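You operate a simulated robot arm through the tools that you are given. There is no shell and no other tool.

The job below is to be done with a simulated robot arm. You get a single attempt, and the scene is never put back.

## Task
Put things in order on the end of the bench by the small grey shelf. At the end: the red barrel sensor stands where the cream filter stood; the cream filter from the end of the bench by the small grey shelf stands where the beige small carton (marked "FUSES") stood; the beige small carton from the end of the bench by the small grey shelf stands on top of the black hose coil; the green buckle box stands where the red barrel sensor stood; whatever was shut is shut again. Leave all else as you found it, and nothing knocked over.

Only the result counts: the job must be done as asked and must still hold three seconds after the hand-in. Knocking over, shifting, dropping, spilling or breaking anything else fails it.

## Robot
A 6-joint arm with a two-finger parallel gripper, fixed in place. Base frame: the origin is at the foot of the arm, x ahead of it, y to its left, z up; the work surface is at about z = 0. Readings come in mm, degrees, newtons and seconds.
With the tool pointing down near the work surface it reaches from about 160 to 420 mm from the base axis. Its first joint turns from -66.0 to 66.0 degrees. Payload 1.57 kg.
The tool frame sits at the grasp point between the pads (the TCP): z along the fingers, y along the line on which they close. The tips reach 30 mm beyond it. The gripper opens to 80 mm. The fingers are 17 mm wide and 12 mm thick; the gripper's body (40 by 82 mm) begins 80 mm behind the TCP.
Orientation is that of the tool frame in the base frame, as a unit quaternion [w, x, y, z]. With the fingers straight down and closing along the base's y, the tool's x points along the base's -x, its y along +y and its z along -z.

## Interface
- The arm moves only by the tool step_arm. Its argument "commands" is a list of rows, each an object of numbers (a shift or turn left out is 0, a gripper value left out holds the last): "dx", "dy", "dz": the shift along the tool's x, y, z in units of 100 mm (1.0 is 100 mm); "rx", "ry", "rz": the turn, a rotation vector about the tool's x, y, z in units of 180 degrees (1.0 is 180 degrees); "fingers": the finger opening in mm, from 0 to 80. In form: [{"dx": .., "dy": .., "dz": .., "rx": .., "ry": .., "rz": .., "fingers": ..}, ...]. A call has 1 to 20 rows; each row is the pose to reach, as a shift and turn from the pose commanded when the call began, along the tool's axes at that moment. A call with a number of a shift or a turn outside -1 to 1 is refused whole. Rows are played at 5 a second. More than 50 mm and 8.6 degrees between two rows, or a gripper value outside its range, and nothing of the call is played. Where a pose cannot be reached the arm comes as near as it can. A force on the tool above 40 N (or 10 N above the force at the start of the call, whichever is more), or a blocked arm, ends the call early, and 0.2 s more pass. The fingers move at their own pace (about 153 mm/s each) and stop on an object; they squeeze with about 39 N. The grip force told is the motor's: it shows also when the fingers shut on nothing. Time passes only in rows, and 0.2 s behind the last, so rows that repeat a pose let the fingers close. It gives the time, the measured TCP pose, the force on the tool (base axes), the opening and the grip force at its end, in the units of the frame above (readings bear some noise), with the torque about the TCP (base axes, N m) and any sound that the robot's microphone picked up.
- Cameras (640 x 400 px; columns grow to the right, rows downward): "scene" is fixed at [49.8, -339.9, 407.2]; the picture's right is [0.85, -0.52, 0.00], its down [-0.38, -0.62, -0.69] and it looks along [0.36, 0.59, -0.72] (base axes); focal length 214 px, centre (320, 200). "wrist" rides on the gripper at [72, -7, -122] in the tool frame; the picture's right is [0.09, 1.00, 0.00], its down [-0.84, 0.08, -0.54] and it looks along [-0.54, 0.05, 0.84] (tool axes); focal length 238 px, centre (320, 200). There is no depth. A picture from a camera that has moved, and an enlarged one, comes with that camera's place and axes in the base frame and with its lens. The place of the scene camera against the robot may be out by one fixed shift of up to 18 mm in any direction.
- snapshot(camera): a new picture of that camera. The clock stands still meanwhile.
- enlarge(camera, box): a new picture of the part [left, top, right, bottom] of that camera's present view, enlarged. The clock stands still meanwhile.
- sign_off(): hands the job in; it is judged then, once.

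Nothing tells you positions but the pictures and the camera data. Unless the task says otherwise, let go and move clear before handing in.

The tools are called after "Request:" as a command line: name --argument value ..., lists and objects as JSON in quotes. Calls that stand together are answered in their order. step_arm: Moves the arm, as the interface text tells. Its arguments: {"type":"object","properties":{"commands":{"type":"array","items":{"type":"object","properties":{"dx":{"type":"number"},"dy":{"type":"number"},"dz":{"type":"number"},"rx":{"type":"number"},"ry":{"type":"number"},"rz":{"type":"number"},"fingers":{"type":"number"}}}}},"required":["commands"]} The other tools are called the same way: snapshot (camera) takes a picture; enlarge (camera, box) takes an enlarged picture of a part of a camera's view; sign_off () hands the job in.

At the start:

```text
time_s: 0.0
eef_pos: [196.0, -118.5, 245.6]
orientation: [-0.001, 0.0, 1.0, 0.0]
wrist_force: [-0.9, -0.2, 0.6]
torque: [0.01, 0.02, 0.02]
gripper_width: 80.0
gripper_force: 0.1
```

scene: 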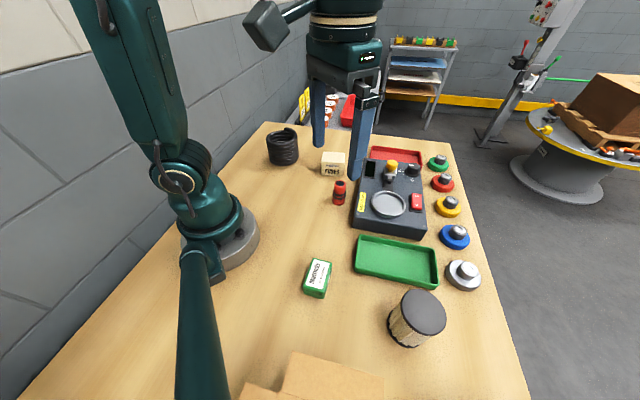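
wrist: 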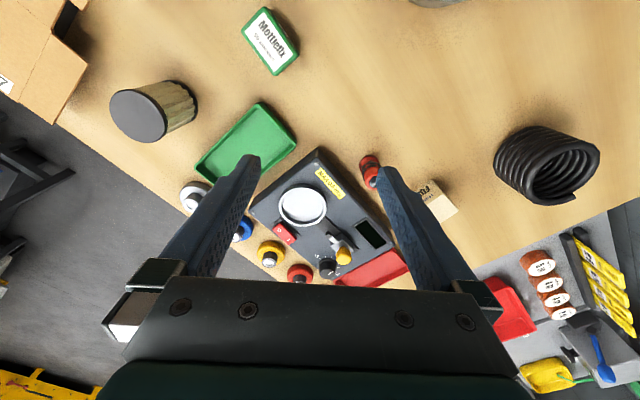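

I see a bench with a black hose coil, a beige FUSES carton, a red sensor, a weighing device, a green Mottlefix-type box, a cream filter with a dark lid and trays. I'll enlarge the views first to locate everything.

Request:
enlarge --camera "scene" --box '[240, 110, 400, 210]'

Request:
enlarge --camera "scene" --box '[280, 220, 500, 357]'

Request:
enlarge --camera "wrist" --box '[340, 100, 640, 290]'

Request:
enlarge --camera "wrist" --box '[80, 0, 400, 200]'

Request:
enlarge --camera "scene" --box '[200, 300, 520, 400]'

```text
4.00 times, centred on (320, 160) of scene
camera zoom: at [49.8, -339.9, 407.2], right [0.85, -0.52, 0.0], down [-0.38, -0.62, -0.69], along [0.36, 0.59, -0.72], focal length 858 px, centre (320, 360)
```

zoom: 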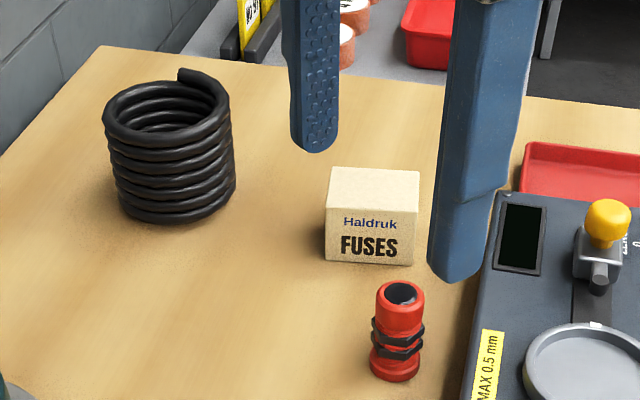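

```text
2.91 times, centred on (390, 288) of scene
camera zoom: at [49.8, -339.9, 407.2], right [0.85, -0.52, 0.0], down [-0.38, -0.62, -0.69], along [0.36, 0.59, -0.72], focal length 624 px, centre (116, -58)
```

zoom: 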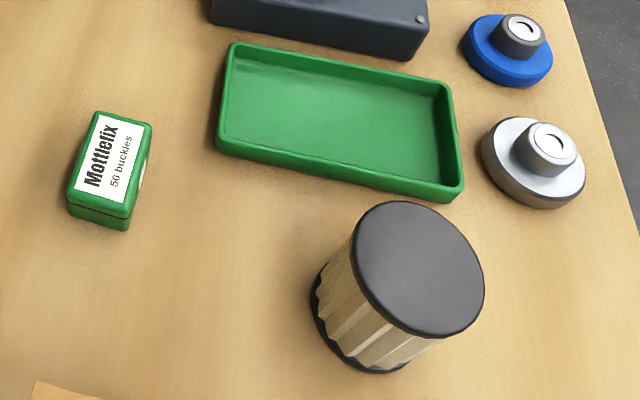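

```text
2.11 times, centred on (490, 195) of wrist
camera zoom: at [124.3, -125.4, 367.5], right [-0.09, 1.0, 0.0], down [0.84, 0.08, 0.54], along [0.54, 0.05, -0.84], focal length 502 px, centre (-38, 210)
```

zoom: 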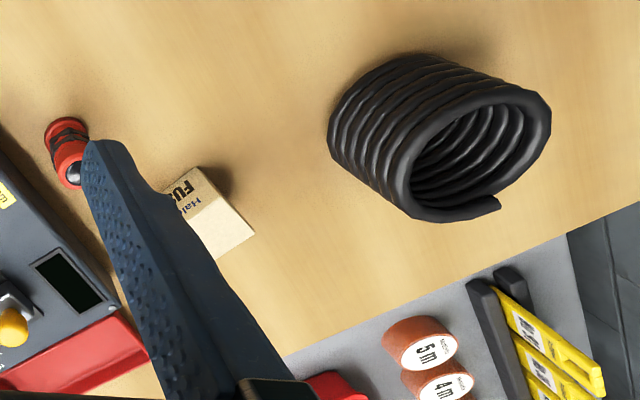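

```text
2.00 times, centred on (240, 100) of wrist
camera zoom: at [124.3, -125.4, 367.5], right [-0.09, 1.0, 0.0], down [0.84, 0.08, 0.54], along [0.54, 0.05, -0.84], focal length 477 px, centre (480, 400)
```

zoom: 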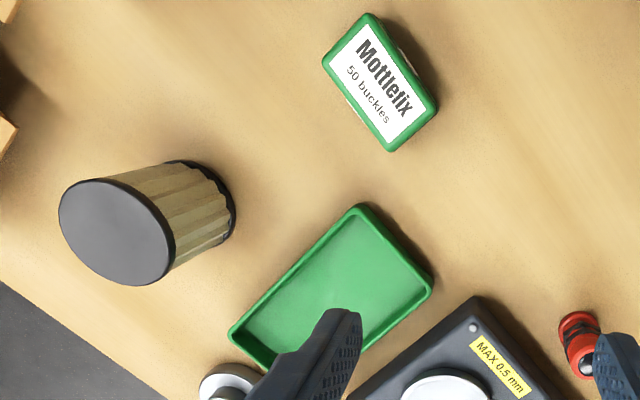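

```text
2.00 times, centred on (360, 350) of scene
camera zoom: at [49.8, -339.9, 407.2], right [0.85, -0.52, 0.0], down [-0.38, -0.62, -0.69], along [0.36, 0.59, -0.72], focal length 429 px, centre (240, -100)
```

zoom: 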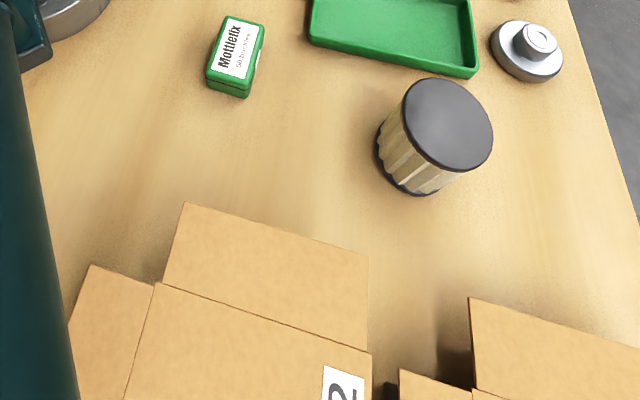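

I take the sensor to be near (278,-28), the filter near (211,-327), the buckle box near (125,-186), the carton near (342,95) and the coil near (241,225). I'll move the arm high above the bench toward +y to survey the carton and coil from the wrist camera.

Request:
step_arm --commands '[{"dy": 0.4, "fingers": 80}, {"dy": 0.8}, {"dy": 1.0}]'

Request:
step_arm --commands '[{"dy": 0.4}, {"dy": 0.8}, {"dy": 1.0}]'

Request:
snapshot --camera "wrist"

Request:
snapshot --camera "scene"

```text
time_s: 0.8
eef_pos: [195.1, -16.7, 246.3]
orientation: [0.0, 0.001, 1.0, -0.001]
wrist_force: [-0.3, 0.1, 0.2]
torque: [0.01, 0.01, 0.0]
gripper_width: 80.1
gripper_force: 0.1
```

```text
time_s: 1.6
eef_pos: [195.7, 81.5, 246.1]
orientation: [0.0, 0.0, 1.0, 0.001]
wrist_force: [0.8, -0.5, 0.1]
torque: [-0.03, -0.01, 0.01]
gripper_width: 80.1
gripper_force: 0.0
```

```text
taken
camera wrist: at [123.9, 74.9, 367.8], right [-0.09, 1.0, 0.0], down [0.84, 0.08, 0.54], along [0.54, 0.05, -0.84], focal length 238 px, centre (320, 200)
```

wrist: 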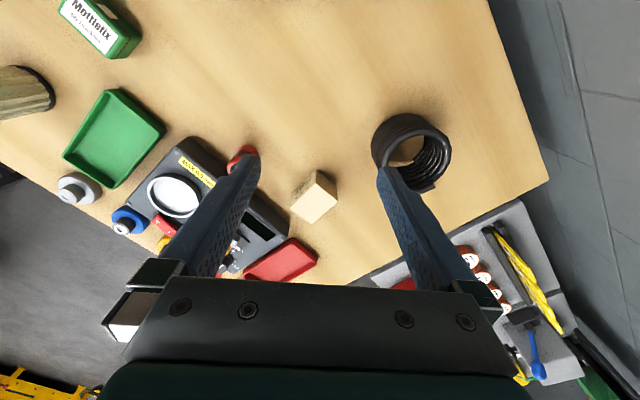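

```text
taken
```

scene: 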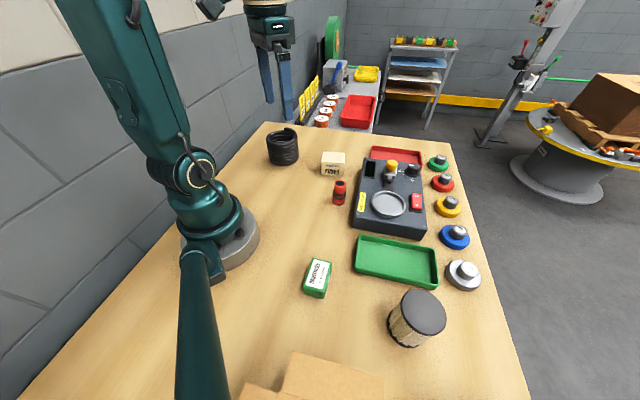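

The wrist camera now shows the coil and carton between the fingers. I'll enlarge both to measure their places and sizes.

Request:
enlarge --camera "wrist" --box '[270, 90, 470, 215]'

Request:
enlarge --camera "scene" --box '[255, 115, 375, 190]'

Request:
enlarge --camera "wrist" --box '[0, 0, 260, 162]'

```text
3.20 times, centred on (370, 152) of wrist
camera zoom: at [123.9, 74.9, 367.8], right [-0.09, 1.0, 0.0], down [0.84, 0.08, 0.54], along [0.54, 0.05, -0.84], focal length 763 px, centre (160, 352)
```

zoom: 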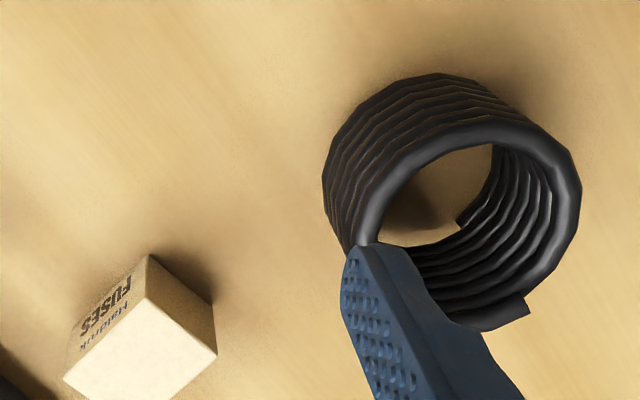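

```text
5.33 times, centred on (315, 152) of scene
camera zoom: at [49.8, -339.9, 407.2], right [0.85, -0.52, 0.0], down [-0.38, -0.62, -0.69], along [0.36, 0.59, -0.72], focal length 1144 px, centre (347, 453)
```

zoom: 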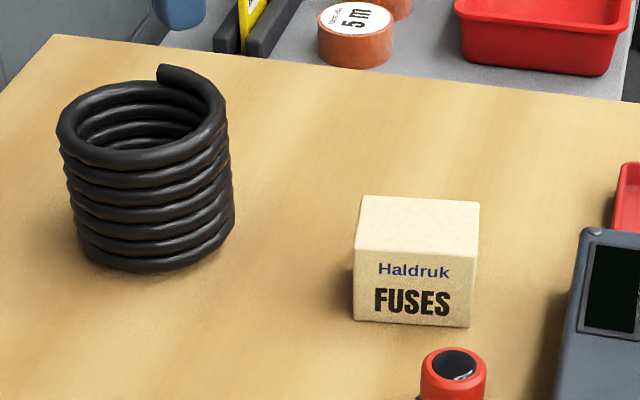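

```text
2.46 times, centred on (130, 81) of wrist
camera zoom: at [123.9, 74.9, 367.8], right [-0.09, 1.0, 0.0], down [0.84, 0.08, 0.54], along [0.54, 0.05, -0.84], focal length 587 px, centre (788, 493)
```

zoom: 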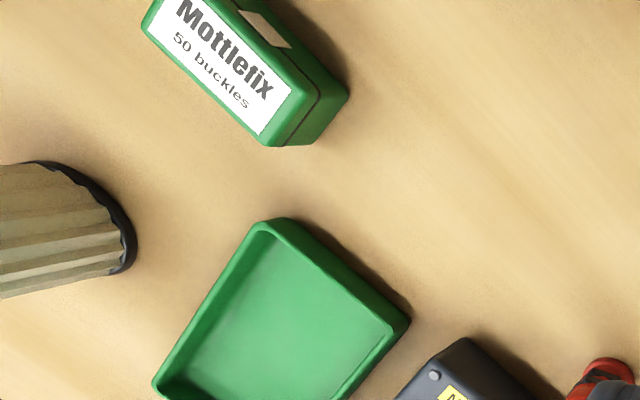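

The carton measures roughly 45 × 58 mm, centred near (333,86) and turned about 50° to the axes. I'll move the gripper above it for a closer, straight view.

Request:
step_arm --commands '[{"dx": -0.4}, {"dx": -0.8}, {"dx": -1.0}]'

Request:
step_arm --commands '[{"dx": -0.2, "dz": 0.3}, {"dx": -0.2, "dz": 0.6}]'

Request:
snapshot --camera "wrist"

Request:
enlarge --camera "wrist" --box '[220, 120, 420, 245]'

```text
time_s: 2.4
eef_pos: [298.6, 81.1, 247.5]
orientation: [0.0, 0.0, 1.0, 0.0]
wrist_force: [0.1, -0.2, -0.2]
torque: [0.03, -0.02, 0.01]
gripper_width: 79.8
gripper_force: 0.0
```

```text
time_s: 3.0
eef_pos: [319.9, 81.7, 185.9]
orientation: [0.0, 0.0, 1.0, 0.0]
wrist_force: [0.7, 1.2, -0.3]
torque: [-0.01, 0.0, 0.0]
gripper_width: 79.8
gripper_force: 0.1
```

```text
taken
camera wrist: at [247.6, 75.2, 307.3], right [-0.09, 1.0, 0.0], down [0.84, 0.08, 0.54], along [0.54, 0.05, -0.84], focal length 238 px, centre (320, 200)
```

wrist: 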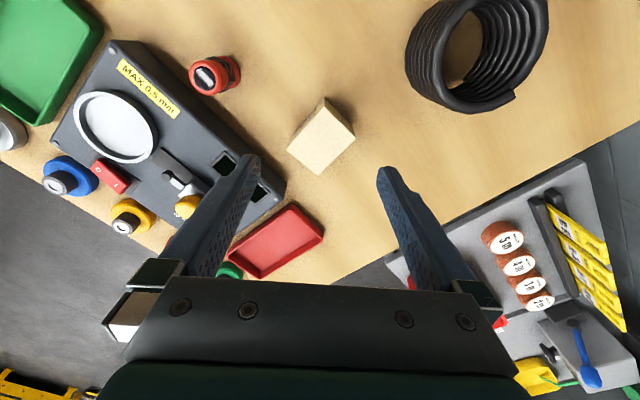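

```text
3.20 times, centred on (320, 182) of wrist
camera zoom: at [247.6, 75.2, 307.3], right [-0.09, 1.0, 0.0], down [0.84, 0.08, 0.54], along [0.54, 0.05, -0.84], focal length 763 px, centre (320, 256)
```

zoom: 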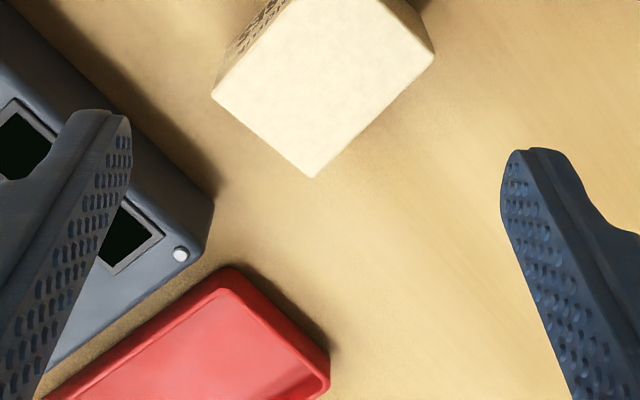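

The carton's top is clearly in view now. I'll enlarge it, the coil, and the sensor from here.

Request:
enlarge --camera "wrist" --box '[270, 80, 382, 150]'

Request:
enlarge --camera "wrist" --box '[390, 0, 566, 110]'

Request:
enlarge --camera "wrist" --box '[100, 30, 276, 140]'

Request:
enlarge --camera "wrist" --box '[270, 80, 366, 140]'

```text
5.71 times, centred on (326, 115) of wrist
camera zoom: at [247.6, 75.2, 307.3], right [-0.09, 1.0, 0.0], down [0.84, 0.08, 0.54], along [0.54, 0.05, -0.84], focal length 1362 px, centre (286, 686)
```

zoom: 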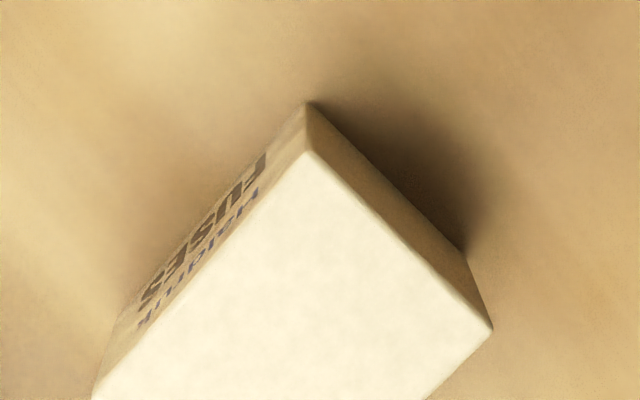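

```text
3.64 times, centred on (478, 55) of wrist
camera zoom: at [247.6, 75.2, 307.3], right [-0.09, 1.0, 0.0], down [0.84, 0.08, 0.54], along [0.54, 0.05, -0.84], focal length 867 px, centre (-254, 727)
```

zoom: 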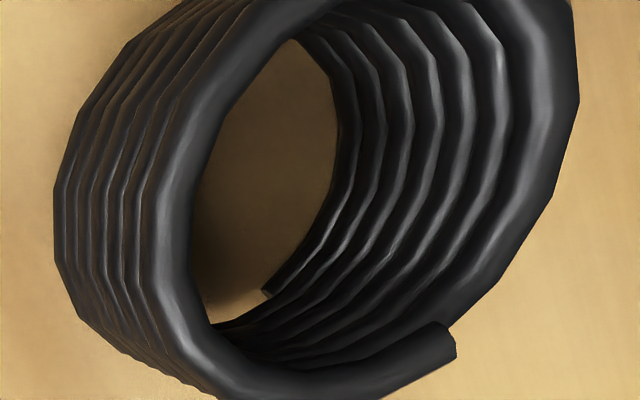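

```text
3.64 times, centred on (188, 85) of wrist
camera zoom: at [247.6, 75.2, 307.3], right [-0.09, 1.0, 0.0], down [0.84, 0.08, 0.54], along [0.54, 0.05, -0.84], focal length 867 px, centre (800, 618)
```

zoom: 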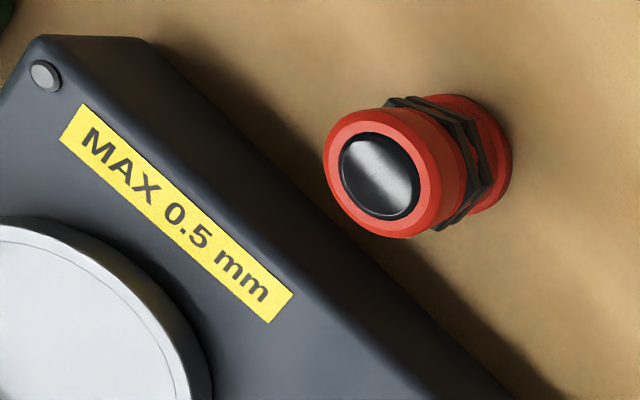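

```text
6.67 times, centred on (318, 110) of wrist
camera zoom: at [247.6, 75.2, 307.3], right [-0.09, 1.0, 0.0], down [0.84, 0.08, 0.54], along [0.54, 0.05, -0.84], focal length 1589 px, centre (333, 800)
```

zoom: 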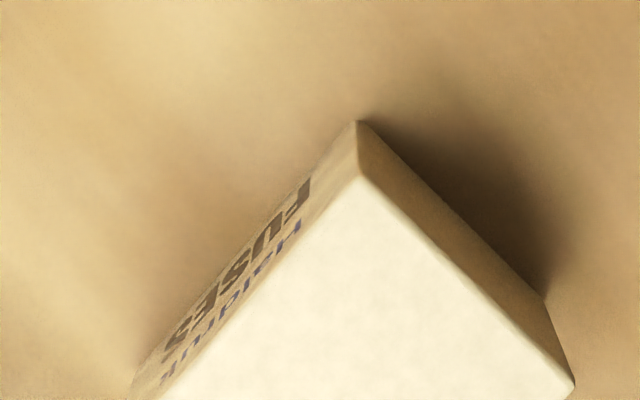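

The carton is about 47 × 63 × 50 mm, centred near (338,84), with its long side at about -36°. Next I'll look at the coil from above to find its centre, height and top opening.

Request:
step_arm --commands '[{"dz": -0.4}, {"dx": 0.3, "dy": 0.3, "dz": -0.6}, {"dx": 0.6, "dy": 0.6, "dz": -0.6}, {"dx": 0.75, "dy": 0.9, "dz": -0.6}]'

Request:
step_arm --commands '[{"dy": 0.3}, {"dy": 0.5}]'

Request:
snapshot --camera "wrist"

Request:
enlarge --camera "wrist" --box '[240, 60, 432, 180]'

Request:
snapshot --camera "scene"

```text
time_s: 4.0
eef_pos: [242.4, 173.8, 247.1]
orientation: [0.0, 0.001, 1.0, 0.0]
wrist_force: [-0.5, -0.4, 0.5]
torque: [0.01, 0.0, 0.01]
gripper_width: 79.8
gripper_force: 0.1
```

```text
time_s: 4.6
eef_pos: [242.9, 220.5, 245.7]
orientation: [0.0, 0.0, 1.0, -0.001]
wrist_force: [0.3, -0.3, 0.0]
torque: [0.01, 0.0, -0.01]
gripper_width: 80.0
gripper_force: 0.1
```

```text
taken
camera wrist: at [171.2, 214.3, 367.5], right [-0.09, 1.0, 0.0], down [0.84, 0.08, 0.54], along [0.54, 0.05, -0.84], focal length 238 px, centre (320, 200)
```

wrist: 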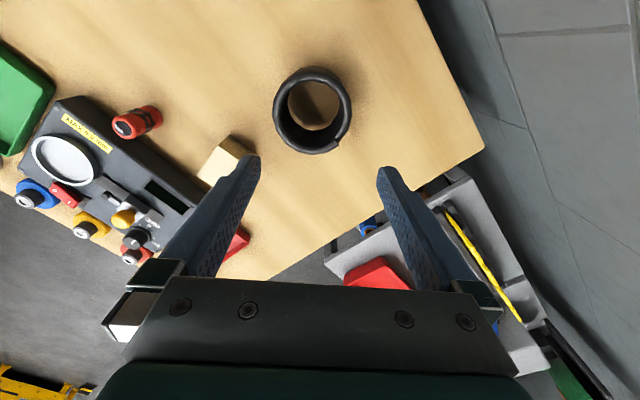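

```text
3.33 times, centred on (336, 120) of wrist
camera zoom: at [171.2, 214.3, 367.5], right [-0.09, 1.0, 0.0], down [0.84, 0.08, 0.54], along [0.54, 0.05, -0.84], focal length 794 px, centre (267, 467)
```

zoom: 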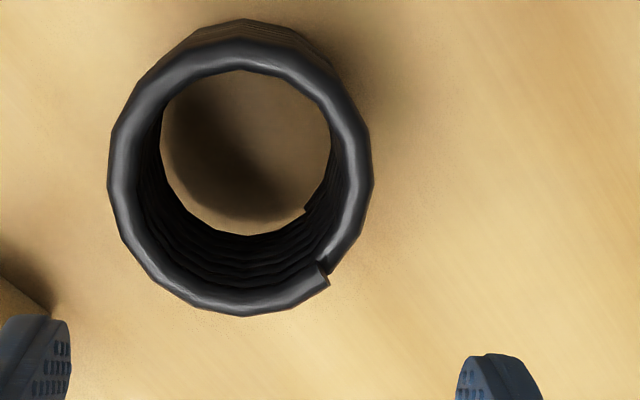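

```text
taken
```

scene: 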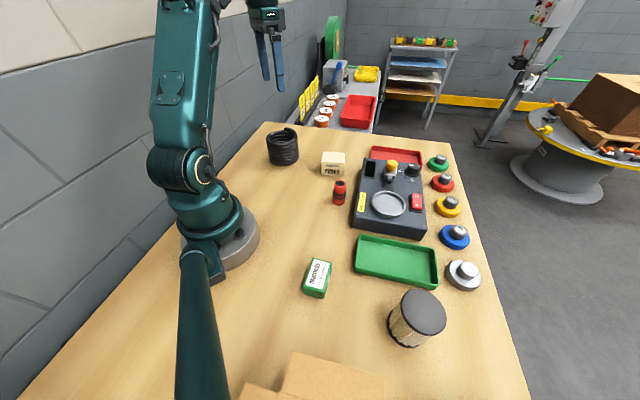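

The coil is about 95 mm across outside and 69 mm inside, with its top around z≈80–89 and its centre near (239,211). The carton's diagonal is only about 79 mm, so it has to be well centred; I'll put the camera right above the coil to refine this.

Request:
step_arm --commands '[{"dx": -0.35}, {"dx": -0.69}]'

Request:
enlarge --camera "wrist" --box '[256, 0, 384, 80]'

Request:
snapshot --camera "wrist"

```text
time_s: 5.2
eef_pos: [280.3, 208.8, 231.2]
orientation: [0.0, -0.001, 1.0, 0.0]
wrist_force: [0.0, -0.4, -0.7]
torque: [0.01, 0.0, 0.03]
gripper_width: 79.9
gripper_force: 0.1
out of reach, approached as far as the arm can: row 1, 2
```

```text
5.00 times, centred on (320, 40) of wrist
camera zoom: at [207.7, 202.0, 353.4], right [-0.09, 1.0, 0.0], down [0.84, 0.08, 0.54], along [0.54, 0.05, -0.84], focal length 1192 px, centre (320, 1000)
```

zoom: 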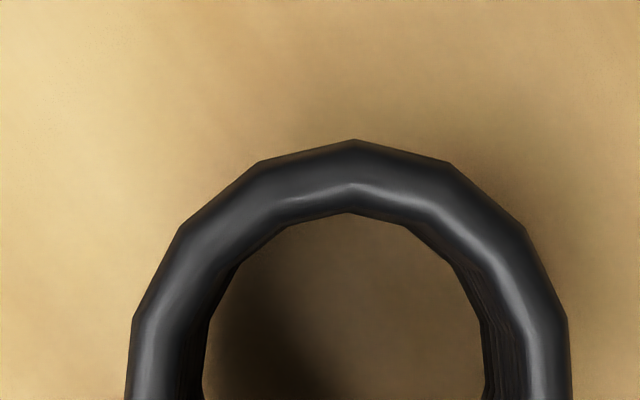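

```text
taken
camera wrist: at [207.7, 202.0, 353.4], right [-0.09, 1.0, 0.0], down [0.84, 0.08, 0.54], along [0.54, 0.05, -0.84], focal length 238 px, centre (320, 200)
```

wrist: 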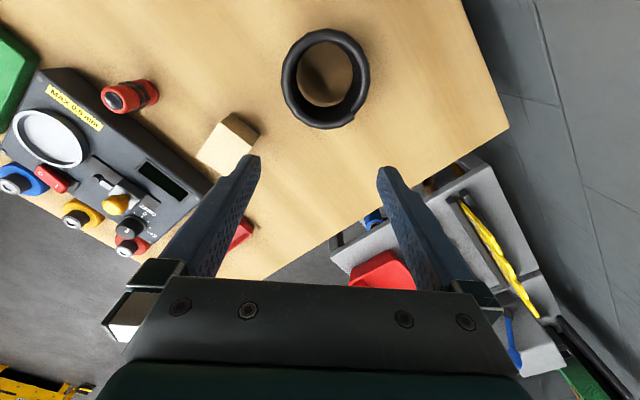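

The arm hit its reach limit at this height, which is useful to know. I'll enlarge the coil from here.

Request:
enlarge --camera "wrist" --box '[240, 20, 416, 130]'

Request:
enlarge --camera "wrist" --box '[340, 90, 372, 110]'

```text
3.64 times, centred on (328, 75) of wrist
camera zoom: at [207.7, 202.0, 353.4], right [-0.09, 1.0, 0.0], down [0.84, 0.08, 0.54], along [0.54, 0.05, -0.84], focal length 867 px, centre (291, 654)
```

zoom: 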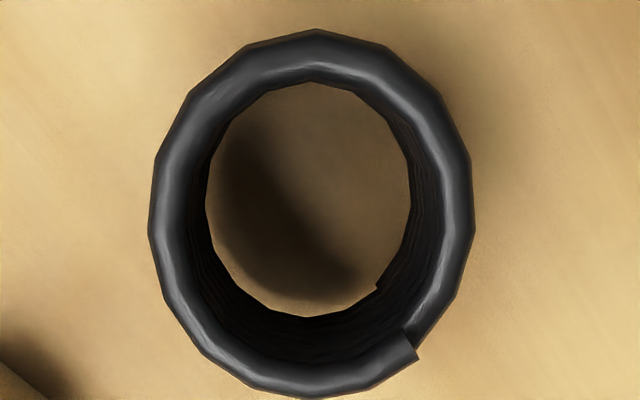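

```text
16.00 times, centred on (356, 100) of wrist
camera zoom: at [207.7, 202.0, 353.4], right [-0.09, 1.0, 0.0], down [0.84, 0.08, 0.54], along [0.54, 0.05, -0.84], focal length 3814 px, centre (-256, 1800)
```

zoom: 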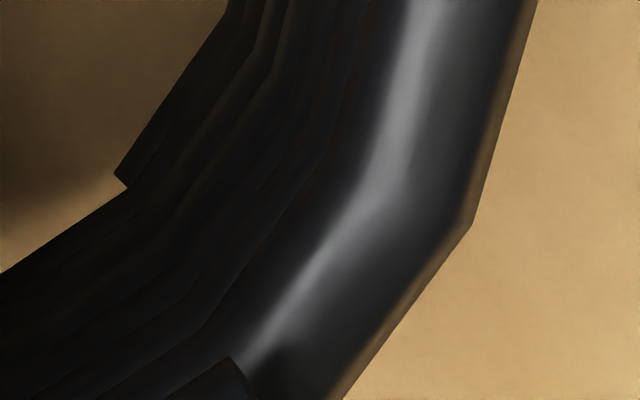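

The coil centre comes out at about (239.3, 211.3) with its cut end (the highest point, about z=89) at about 47° around. I'll move back toward the carton and check how the commanded pose was treated.

Request:
step_arm --commands '[{"dx": 0.1, "dy": -0.3, "dz": 0.2}, {"dx": 0.2, "dy": -0.5, "dz": 0.4}, {"dx": 0.2, "dy": -0.7, "dz": 0.6}]'

```text
time_s: 6.0
eef_pos: [262.1, 137.0, 171.7]
orientation: [0.001, 0.0, 1.0, 0.002]
wrist_force: [1.2, -0.2, -0.1]
torque: [0.01, -0.04, -0.01]
gripper_width: 80.0
gripper_force: 0.1
```

The commanded pose restarts from where the arm actually is. Now I'll move above the carton and turn the gripper 36° so the fingers close across its 47 mm sides.

Request:
step_arm --commands '[{"dx": -0.15, "dy": -0.1, "rz": 0.04}, {"dx": -0.3, "dy": -0.2, "rz": 0.08}, {"dx": -0.45, "dy": -0.3, "rz": 0.12}, {"dx": -0.6, "dy": -0.42, "rz": 0.16}, {"dx": -0.76, "dy": -0.53, "rz": 0.2022}, {"dx": -0.76, "dy": -0.53, "rz": 0.2022}]'

Request:
snapshot --camera "wrist"

Request:
enlarge --camera "wrist" --box '[220, 80, 444, 220]'

```text
time_s: 7.4
eef_pos: [338.2, 85.2, 172.1]
orientation: [0.0, 0.313, 0.95, 0.0]
wrist_force: [-0.6, 0.2, -1.5]
torque: [0.01, -0.01, 0.02]
gripper_width: 80.0
gripper_force: 0.0
```

```text
taken
camera wrist: at [276.3, 122.2, 293.4], right [0.52, 0.86, 0.0], down [0.72, -0.44, 0.54], along [0.46, -0.28, -0.84], focal length 238 px, centre (320, 200)
```

wrist: 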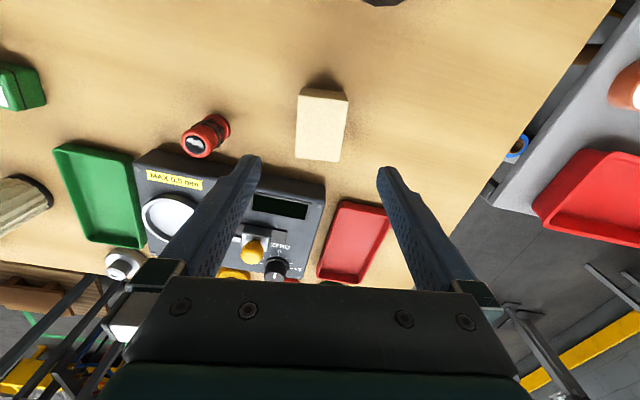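

```text
2.86 times, centred on (332, 150) of wrist
camera zoom: at [276.3, 122.2, 293.4], right [0.52, 0.86, 0.0], down [0.72, -0.44, 0.54], along [0.46, -0.28, -0.84], focal length 681 px, centre (286, 343)
```

zoom: 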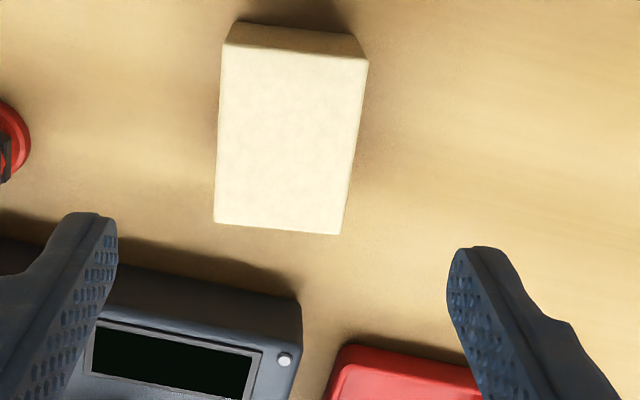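

The gripper is centred on the carton to within 1 mm and about 1° in turn. I'll descend straight down over it, then check before closing.

Request:
step_arm --commands '[{"dz": 0.35, "rz": 0.0067}, {"dz": 0.7, "rz": 0.0067}, {"dz": 0.95, "rz": 0.0067}]'

Request:
step_arm --commands '[{"dz": 0.2}, {"dz": 0.41}, {"dz": 0.41}]'

Request:
snapshot --camera "wrist"

Request:
enlarge --camera "scene" --box '[260, 110, 420, 210]'

```text
time_s: 8.2
eef_pos: [339.8, 85.8, 79.1]
orientation: [-0.001, 0.322, 0.947, 0.0]
wrist_force: [0.1, 1.0, 0.4]
torque: [0.02, 0.01, 0.03]
gripper_width: 79.9
gripper_force: 0.0
```

```text
time_s: 9.0
eef_pos: [337.1, 85.6, 35.5]
orientation: [0.0, 0.322, 0.947, 0.0]
wrist_force: [0.2, 0.3, -0.6]
torque: [-0.01, 0.01, -0.01]
gripper_width: 80.0
gripper_force: 0.1
```

```text
taken
camera wrist: at [276.8, 124.5, 157.7], right [0.53, 0.85, 0.0], down [0.71, -0.45, 0.54], along [0.46, -0.29, -0.84], focal length 238 px, centre (320, 200)
```

wrist: 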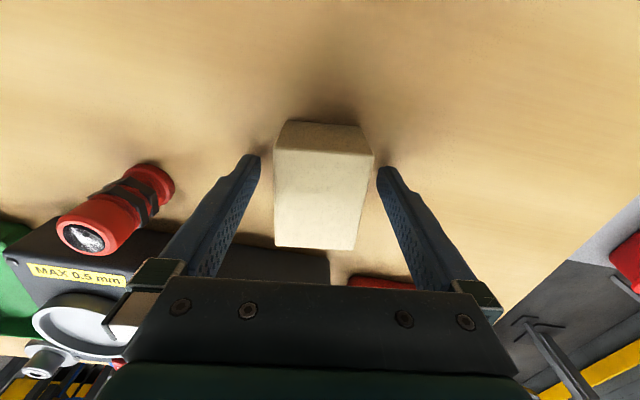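

```text
4.00 times, centred on (340, 160) of scene
camera zoom: at [49.8, -339.9, 407.2], right [0.85, -0.52, 0.0], down [-0.38, -0.62, -0.69], along [0.36, 0.59, -0.72], focal length 858 px, centre (240, 360)
```

zoom: 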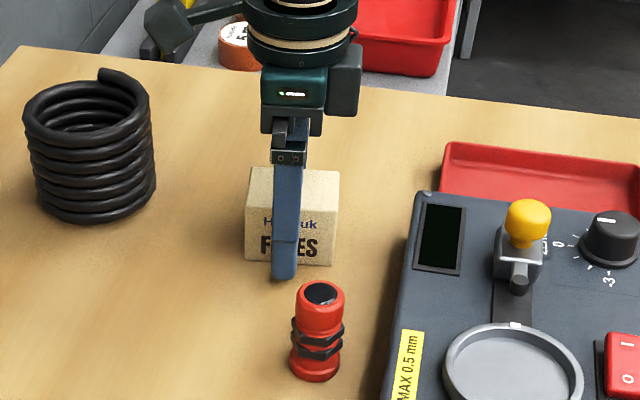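

The fingers straddle the carton evenly. Closing on it now and then checking the grip.

Request:
step_arm --commands '[{"fingers": 40}, {"fingers": 40}, {"fingers": 40}, {"fingers": 40}]'

```text
time_s: 10.0
eef_pos: [337.5, 85.7, 36.0]
orientation: [0.0, 0.322, 0.947, 0.0]
wrist_force: [0.3, -0.9, -0.4]
torque: [0.03, 0.04, 0.0]
gripper_width: 49.2
gripper_force: 39.0
```

The carton is held at 49 mm with full grip. I'll lift it straight up.

Request:
step_arm --commands '[{"dz": -0.1}, {"dz": -0.3}, {"dz": -0.55}, {"dz": -0.8}, {"dz": -1.0}]'

Request:
step_arm --commands '[{"dz": -0.2}, {"dz": -0.4}, {"dz": -0.4}]'

Request:
snapshot --camera "wrist"

```text
time_s: 11.2
eef_pos: [335.4, 87.0, 137.8]
orientation: [0.001, 0.322, 0.947, -0.001]
wrist_force: [-0.5, 0.0, -1.5]
torque: [-0.01, 0.0, -0.02]
gripper_width: 49.5
gripper_force: 39.1
```

```text
time_s: 12.0
eef_pos: [337.7, 86.7, 175.1]
orientation: [0.0, 0.322, 0.947, 0.0]
wrist_force: [-0.3, 0.9, -0.3]
torque: [0.02, 0.01, -0.05]
gripper_width: 49.4
gripper_force: 38.1
```

```text
taken
camera wrist: at [275.5, 124.1, 297.2], right [0.53, 0.84, 0.0], down [0.71, -0.45, 0.54], along [0.46, -0.29, -0.84], focal length 238 px, centre (320, 200)
```

wrist: 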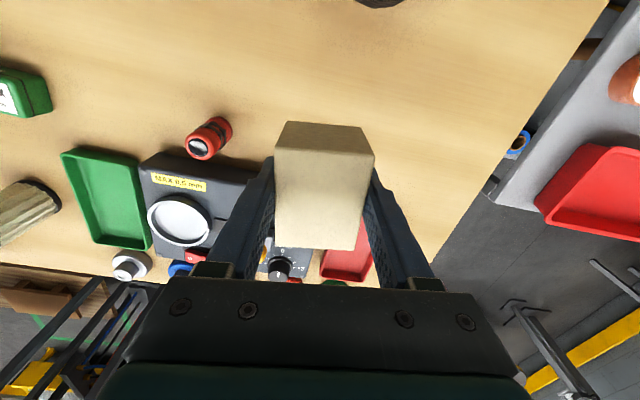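

The carton is held square in the fingers. Next I'll carry it over to the coil at this height, turning it so the coil's raised cut end falls under a short side.

Request:
step_arm --commands '[{"dx": 0.2, "dy": 0.05}, {"dx": 0.4, "dy": 0.1}, {"dx": 0.6, "dy": 0.15}, {"dx": 0.77, "dy": 0.19}]'

Request:
step_arm --commands '[{"dx": 0.07, "dy": 0.02, "rz": -0.0394}, {"dx": 0.14, "dy": 0.04, "rz": -0.0787}, {"dx": 0.21, "dy": 0.06, "rz": -0.118}, {"dx": 0.28, "dy": 0.08, "rz": -0.1574}, {"dx": 0.35, "dy": 0.1, "rz": -0.1967}, {"dx": 0.42, "dy": 0.11, "rz": -0.2361}, {"dx": 0.49, "dy": 0.13, "rz": -0.2754}, {"dx": 0.56, "dy": 0.14, "rz": -0.3148}, {"dx": 0.63, "dy": 0.16, "rz": -0.3541}, {"dx": 0.69, "dy": 0.175, "rz": -0.3935}, {"dx": 0.74, "dy": 0.19, "rz": -0.4328}, {"dx": 0.774, "dy": 0.196, "rz": -0.4722}, {"dx": 0.774, "dy": 0.196, "rz": -0.4722}]'

Request:
snapshot --camera "wrist"

Request:
snapshot --camera "scene"

```text
time_s: 13.0
eef_pos: [287.4, 147.9, 176.6]
orientation: [-0.001, 0.323, 0.947, 0.0]
wrist_force: [0.1, -0.1, -1.4]
torque: [0.0, 0.02, -0.01]
gripper_width: 49.6
gripper_force: 38.8
```

```text
time_s: 15.8
eef_pos: [237.9, 211.7, 176.0]
orientation: [0.001, -0.403, 0.915, 0.0]
wrist_force: [-0.8, 0.1, -0.9]
torque: [0.01, 0.02, -0.02]
gripper_width: 49.6
gripper_force: 39.6
```

```text
taken
camera wrist: at [194.1, 153.2, 297.9], right [-0.8, 0.6, 0.0], down [0.51, 0.67, 0.54], along [0.33, 0.43, -0.84], focal length 238 px, centre (320, 200)
```

wrist: 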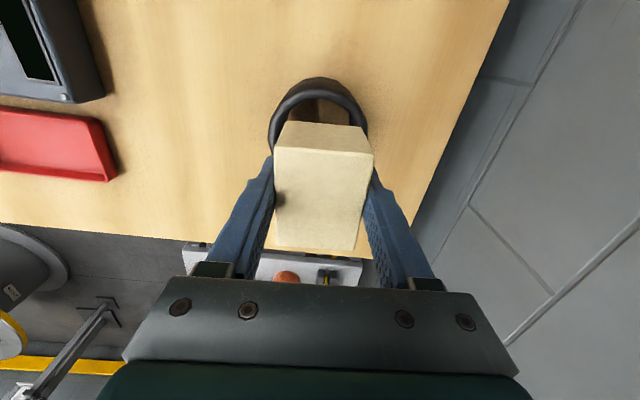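

```text
taken
```

scene: 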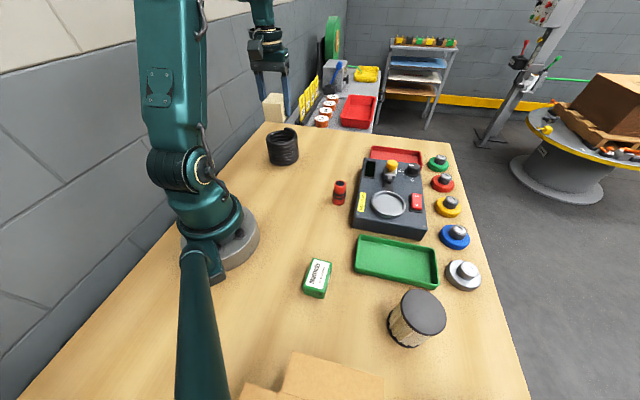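

The carton hangs over the coil, but I want to check the centring more exactly before lowering. Enlarging the wrist view.

Request:
enlarge --camera "wrist" --box '[256, 65, 384, 145]'

Request:
enlarge --camera "wrist" --box '[240, 70, 400, 170]'

Request:
enlarge --camera "scene" --box '[230, 70, 350, 170]'

```text
5.00 times, centred on (320, 105) of wrist
camera zoom: at [194.1, 153.2, 297.9], right [-0.8, 0.6, 0.0], down [0.51, 0.67, 0.54], along [0.33, 0.43, -0.84], focal length 1192 px, centre (320, 675)
```

zoom: 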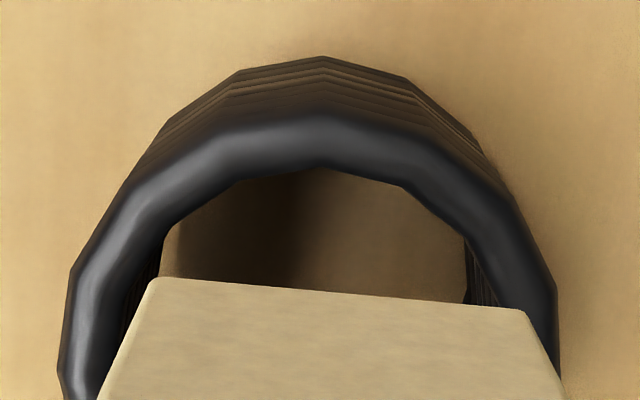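

```text
4.00 times, centred on (320, 120) of wrist
camera zoom: at [194.1, 153.2, 297.9], right [-0.8, 0.6, 0.0], down [0.51, 0.67, 0.54], along [0.33, 0.43, -0.84], focal length 953 px, centre (320, 520)
```

zoom: 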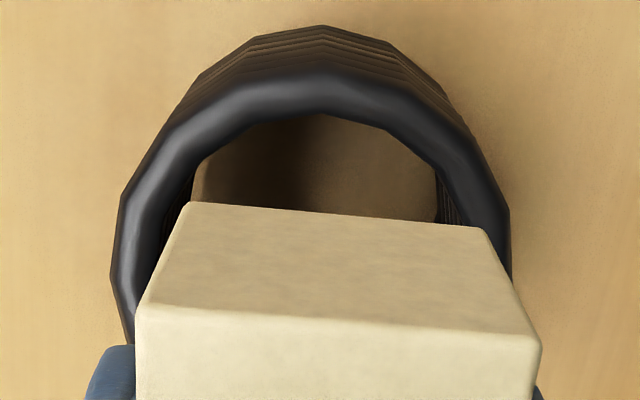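

```text
4.00 times, centred on (290, 120) of scene
camera zoom: at [49.8, -339.9, 407.2], right [0.85, -0.52, 0.0], down [-0.38, -0.62, -0.69], along [0.36, 0.59, -0.72], focal length 858 px, centre (440, 520)
```

zoom: 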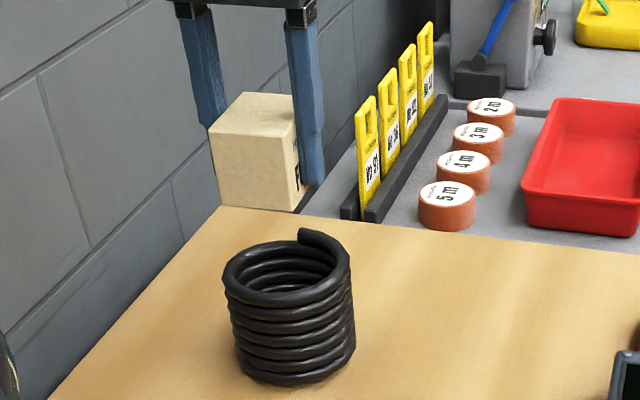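

The carton looks within about 1–2 mm of the coil's centre; I'll apply a 1.2 mm correction and lower to just above the expected contact height (carton bottom at z≈94).

Request:
step_arm --commands '[{"dy": -0.012, "dz": 0.1}, {"dy": -0.012, "dz": 0.2}, {"dy": -0.012, "dz": 0.3}, {"dy": -0.012, "dz": 0.4}, {"dy": -0.012, "dz": 0.46}, {"dy": -0.012, "dz": 0.46}]'

Request:
enlarge --camera "wrist" --box '[240, 70, 400, 170]'

Request:
enlarge --camera "scene" --box '[230, 90, 342, 160]'

```text
time_s: 17.2
eef_pos: [238.1, 210.2, 129.3]
orientation: [-0.001, -0.402, 0.916, 0.0]
wrist_force: [0.7, 0.5, -1.6]
torque: [-0.01, 0.02, 0.02]
gripper_width: 49.3
gripper_force: 39.5
```

```text
4.00 times, centred on (320, 120) of wrist
camera zoom: at [194.7, 152.5, 251.0], right [-0.8, 0.61, 0.0], down [0.51, 0.67, 0.54], along [0.33, 0.43, -0.84], focal length 953 px, centre (320, 520)
```

zoom: 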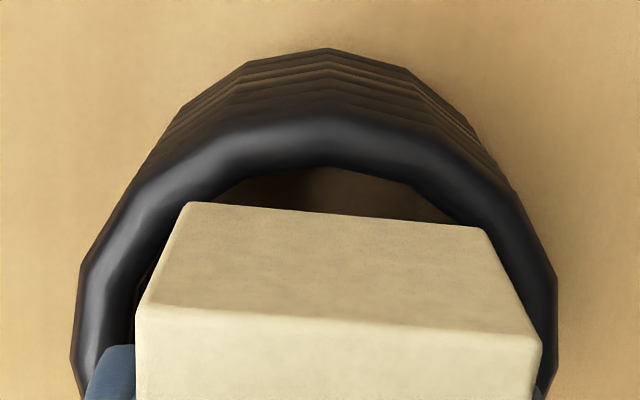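

```text
5.71 times, centred on (286, 125) of scene
camera zoom: at [49.8, -339.9, 407.2], right [0.85, -0.52, 0.0], down [-0.38, -0.62, -0.69], along [0.36, 0.59, -0.72], focal length 1226 px, centre (514, 629)
```

zoom: 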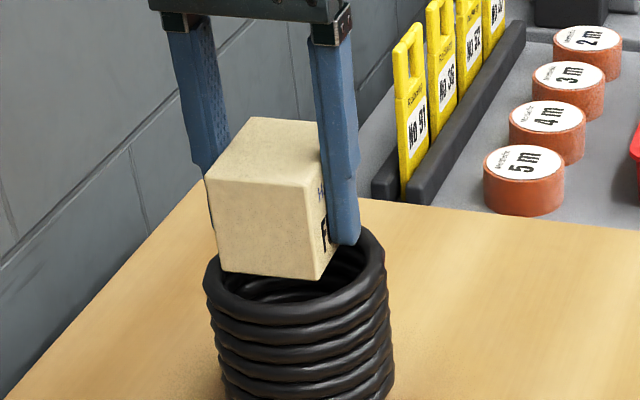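

Centring is now within about 1 mm. I'll lower in small steps and watch the force.

Request:
step_arm --commands '[{"dy": -0.009, "dz": 0.01}, {"dy": -0.009, "dz": 0.025}, {"dy": -0.009, "dz": 0.025}]'

Request:
step_arm --commands '[{"dz": 0.01}, {"dz": 0.01}]'

Request:
step_arm --commands '[{"dz": 0.01}, {"dz": 0.01}]'

Request:
step_arm --commands '[{"dz": 0.01}, {"dz": 0.01}]'

```text
time_s: 18.0
eef_pos: [240.2, 210.6, 127.2]
orientation: [0.001, -0.403, 0.915, -0.001]
wrist_force: [0.5, -0.1, 0.3]
torque: [0.01, -0.01, 0.01]
gripper_width: 49.3
gripper_force: 38.6
```

```text
time_s: 18.6
eef_pos: [240.5, 209.8, 126.4]
orientation: [0.0, -0.402, 0.915, 0.0]
wrist_force: [0.1, -0.6, 1.0]
torque: [0.04, -0.01, -0.03]
gripper_width: 49.5
gripper_force: 39.1
```

```text
time_s: 19.2
eef_pos: [239.5, 209.6, 125.8]
orientation: [0.001, -0.402, 0.916, 0.001]
wrist_force: [-3.4, -2.9, 24.1]
torque: [-0.31, 0.39, 0.01]
gripper_width: 49.4
gripper_force: 38.7
```

```text
time_s: 19.9
eef_pos: [239.2, 209.3, 124.8]
orientation: [0.003, -0.402, 0.916, 0.0]
wrist_force: [-1.6, -0.6, 6.7]
torque: [0.06, 0.08, 0.03]
gripper_width: 49.5
gripper_force: 39.4
stopped in row 2: the force on the tool passed its limit at 40 N (the readings are from after the stop); the commanded pose is now the measured one
```

Contact came at TCP z≈125.5 (carton bottom at about 89.5), and the arm now rests lightly on the coil at about 7 N. I'll look before releasing.

Request:
enlarge --camera "wrist" --box '[240, 70, 400, 170]'

Request:
enlarge --camera "scene" --box '[230, 90, 342, 160]'

Request:
snapshot --camera "wrist"

```text
4.00 times, centred on (320, 120) of wrist
camera zoom: at [196.0, 151.7, 246.8], right [-0.8, 0.61, 0.0], down [0.51, 0.67, 0.55], along [0.33, 0.43, -0.84], focal length 953 px, centre (320, 520)
```

zoom: 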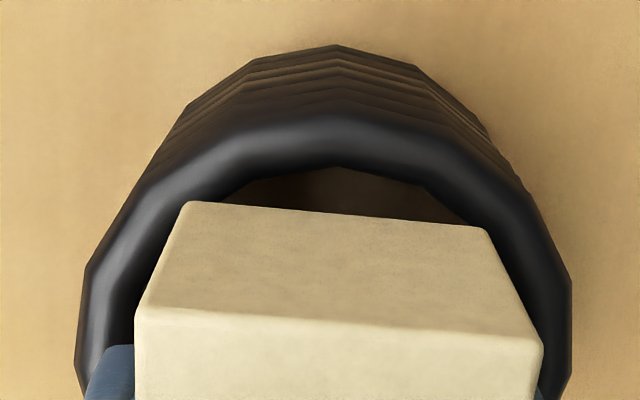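

```text
5.71 times, centred on (286, 125) of scene
camera zoom: at [49.8, -339.9, 407.2], right [0.85, -0.52, 0.0], down [-0.38, -0.62, -0.69], along [0.36, 0.59, -0.72], focal length 1226 px, centre (514, 629)
```

zoom: 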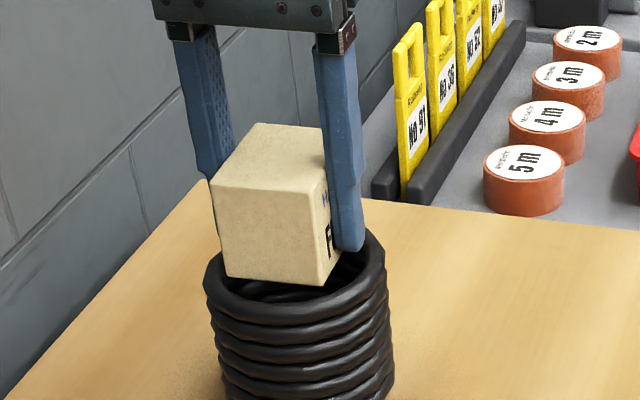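

```text
taken
camera wrist: at [196.0, 151.7, 246.8], right [-0.8, 0.61, 0.0], down [0.51, 0.67, 0.55], along [0.33, 0.43, -0.84], focal length 238 px, centre (320, 200)
```

wrist: 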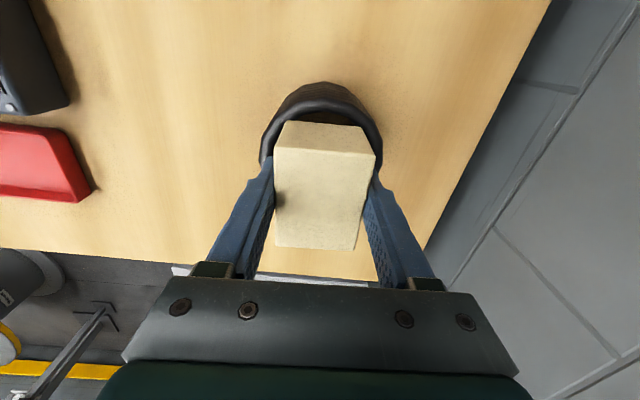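

The coil hasn't moved and the carton sits centred on it. I'll open the fingers gently and then check.

Request:
step_arm --commands '[{"fingers": 54}, {"fingers": 58}, {"fingers": 64}, {"fingers": 64}]'

Request:
enlarge --camera "scene" --box '[230, 90, 342, 160]'

Request:
snapshot --camera "wrist"

```text
time_s: 20.9
eef_pos: [239.8, 209.6, 124.2]
orientation: [0.001, -0.401, 0.916, 0.0]
wrist_force: [-0.2, 0.6, 0.0]
torque: [0.02, 0.02, -0.02]
gripper_width: 64.1
gripper_force: 0.1
```

```text
5.71 times, centred on (286, 125) of scene
camera zoom: at [49.8, -339.9, 407.2], right [0.85, -0.52, 0.0], down [-0.38, -0.62, -0.69], along [0.36, 0.59, -0.72], focal length 1226 px, centre (514, 629)
```

zoom: 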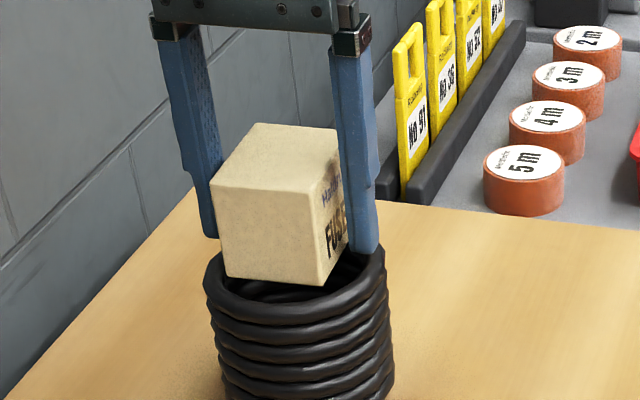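

```text
taken
camera wrist: at [195.9, 151.7, 246.5], right [-0.8, 0.61, 0.0], down [0.51, 0.67, 0.55], along [0.33, 0.43, -0.84], focal length 238 px, centre (320, 200)
```

wrist: 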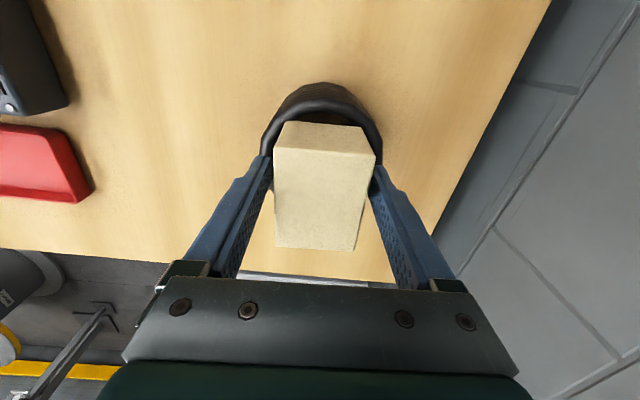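

The carton stayed flat and put. I'll raise the gripper straight off it.

Request:
step_arm --commands '[{"dz": -0.1}, {"dz": -0.3}, {"dz": -0.6}, {"dz": -0.85}, {"dz": -0.85}]'

Request:
enlarge --camera "scene" --box '[230, 90, 342, 160]'

Request:
snapshot --camera "wrist"

```text
time_s: 22.1
eef_pos: [241.4, 210.9, 210.9]
orientation: [0.002, -0.402, 0.916, 0.001]
wrist_force: [0.0, 0.2, 0.7]
torque: [-0.02, 0.01, 0.01]
gripper_width: 64.0
gripper_force: 0.0
```

```text
5.71 times, centred on (286, 125) of scene
camera zoom: at [49.8, -339.9, 407.2], right [0.85, -0.52, 0.0], down [-0.38, -0.62, -0.69], along [0.36, 0.59, -0.72], focal length 1226 px, centre (514, 629)
```

zoom: 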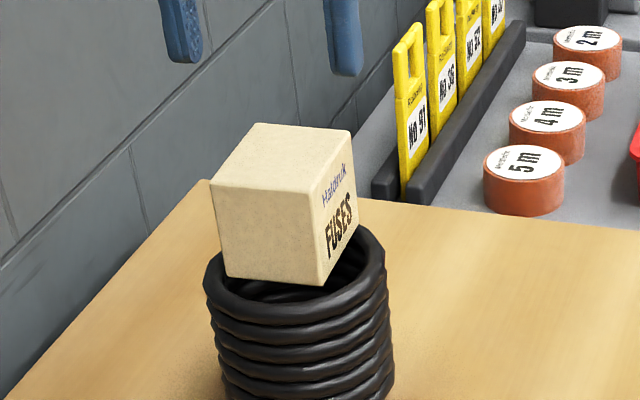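

```text
taken
camera wrist: at [196.1, 152.4, 332.5], right [-0.8, 0.61, 0.0], down [0.51, 0.67, 0.55], along [0.33, 0.43, -0.84], focal length 238 px, centre (320, 200)
```

wrist: 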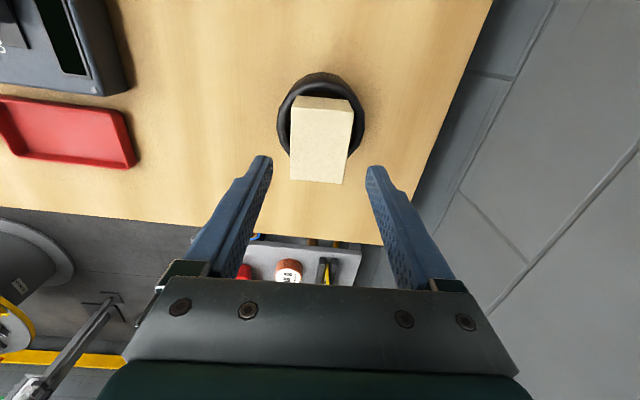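

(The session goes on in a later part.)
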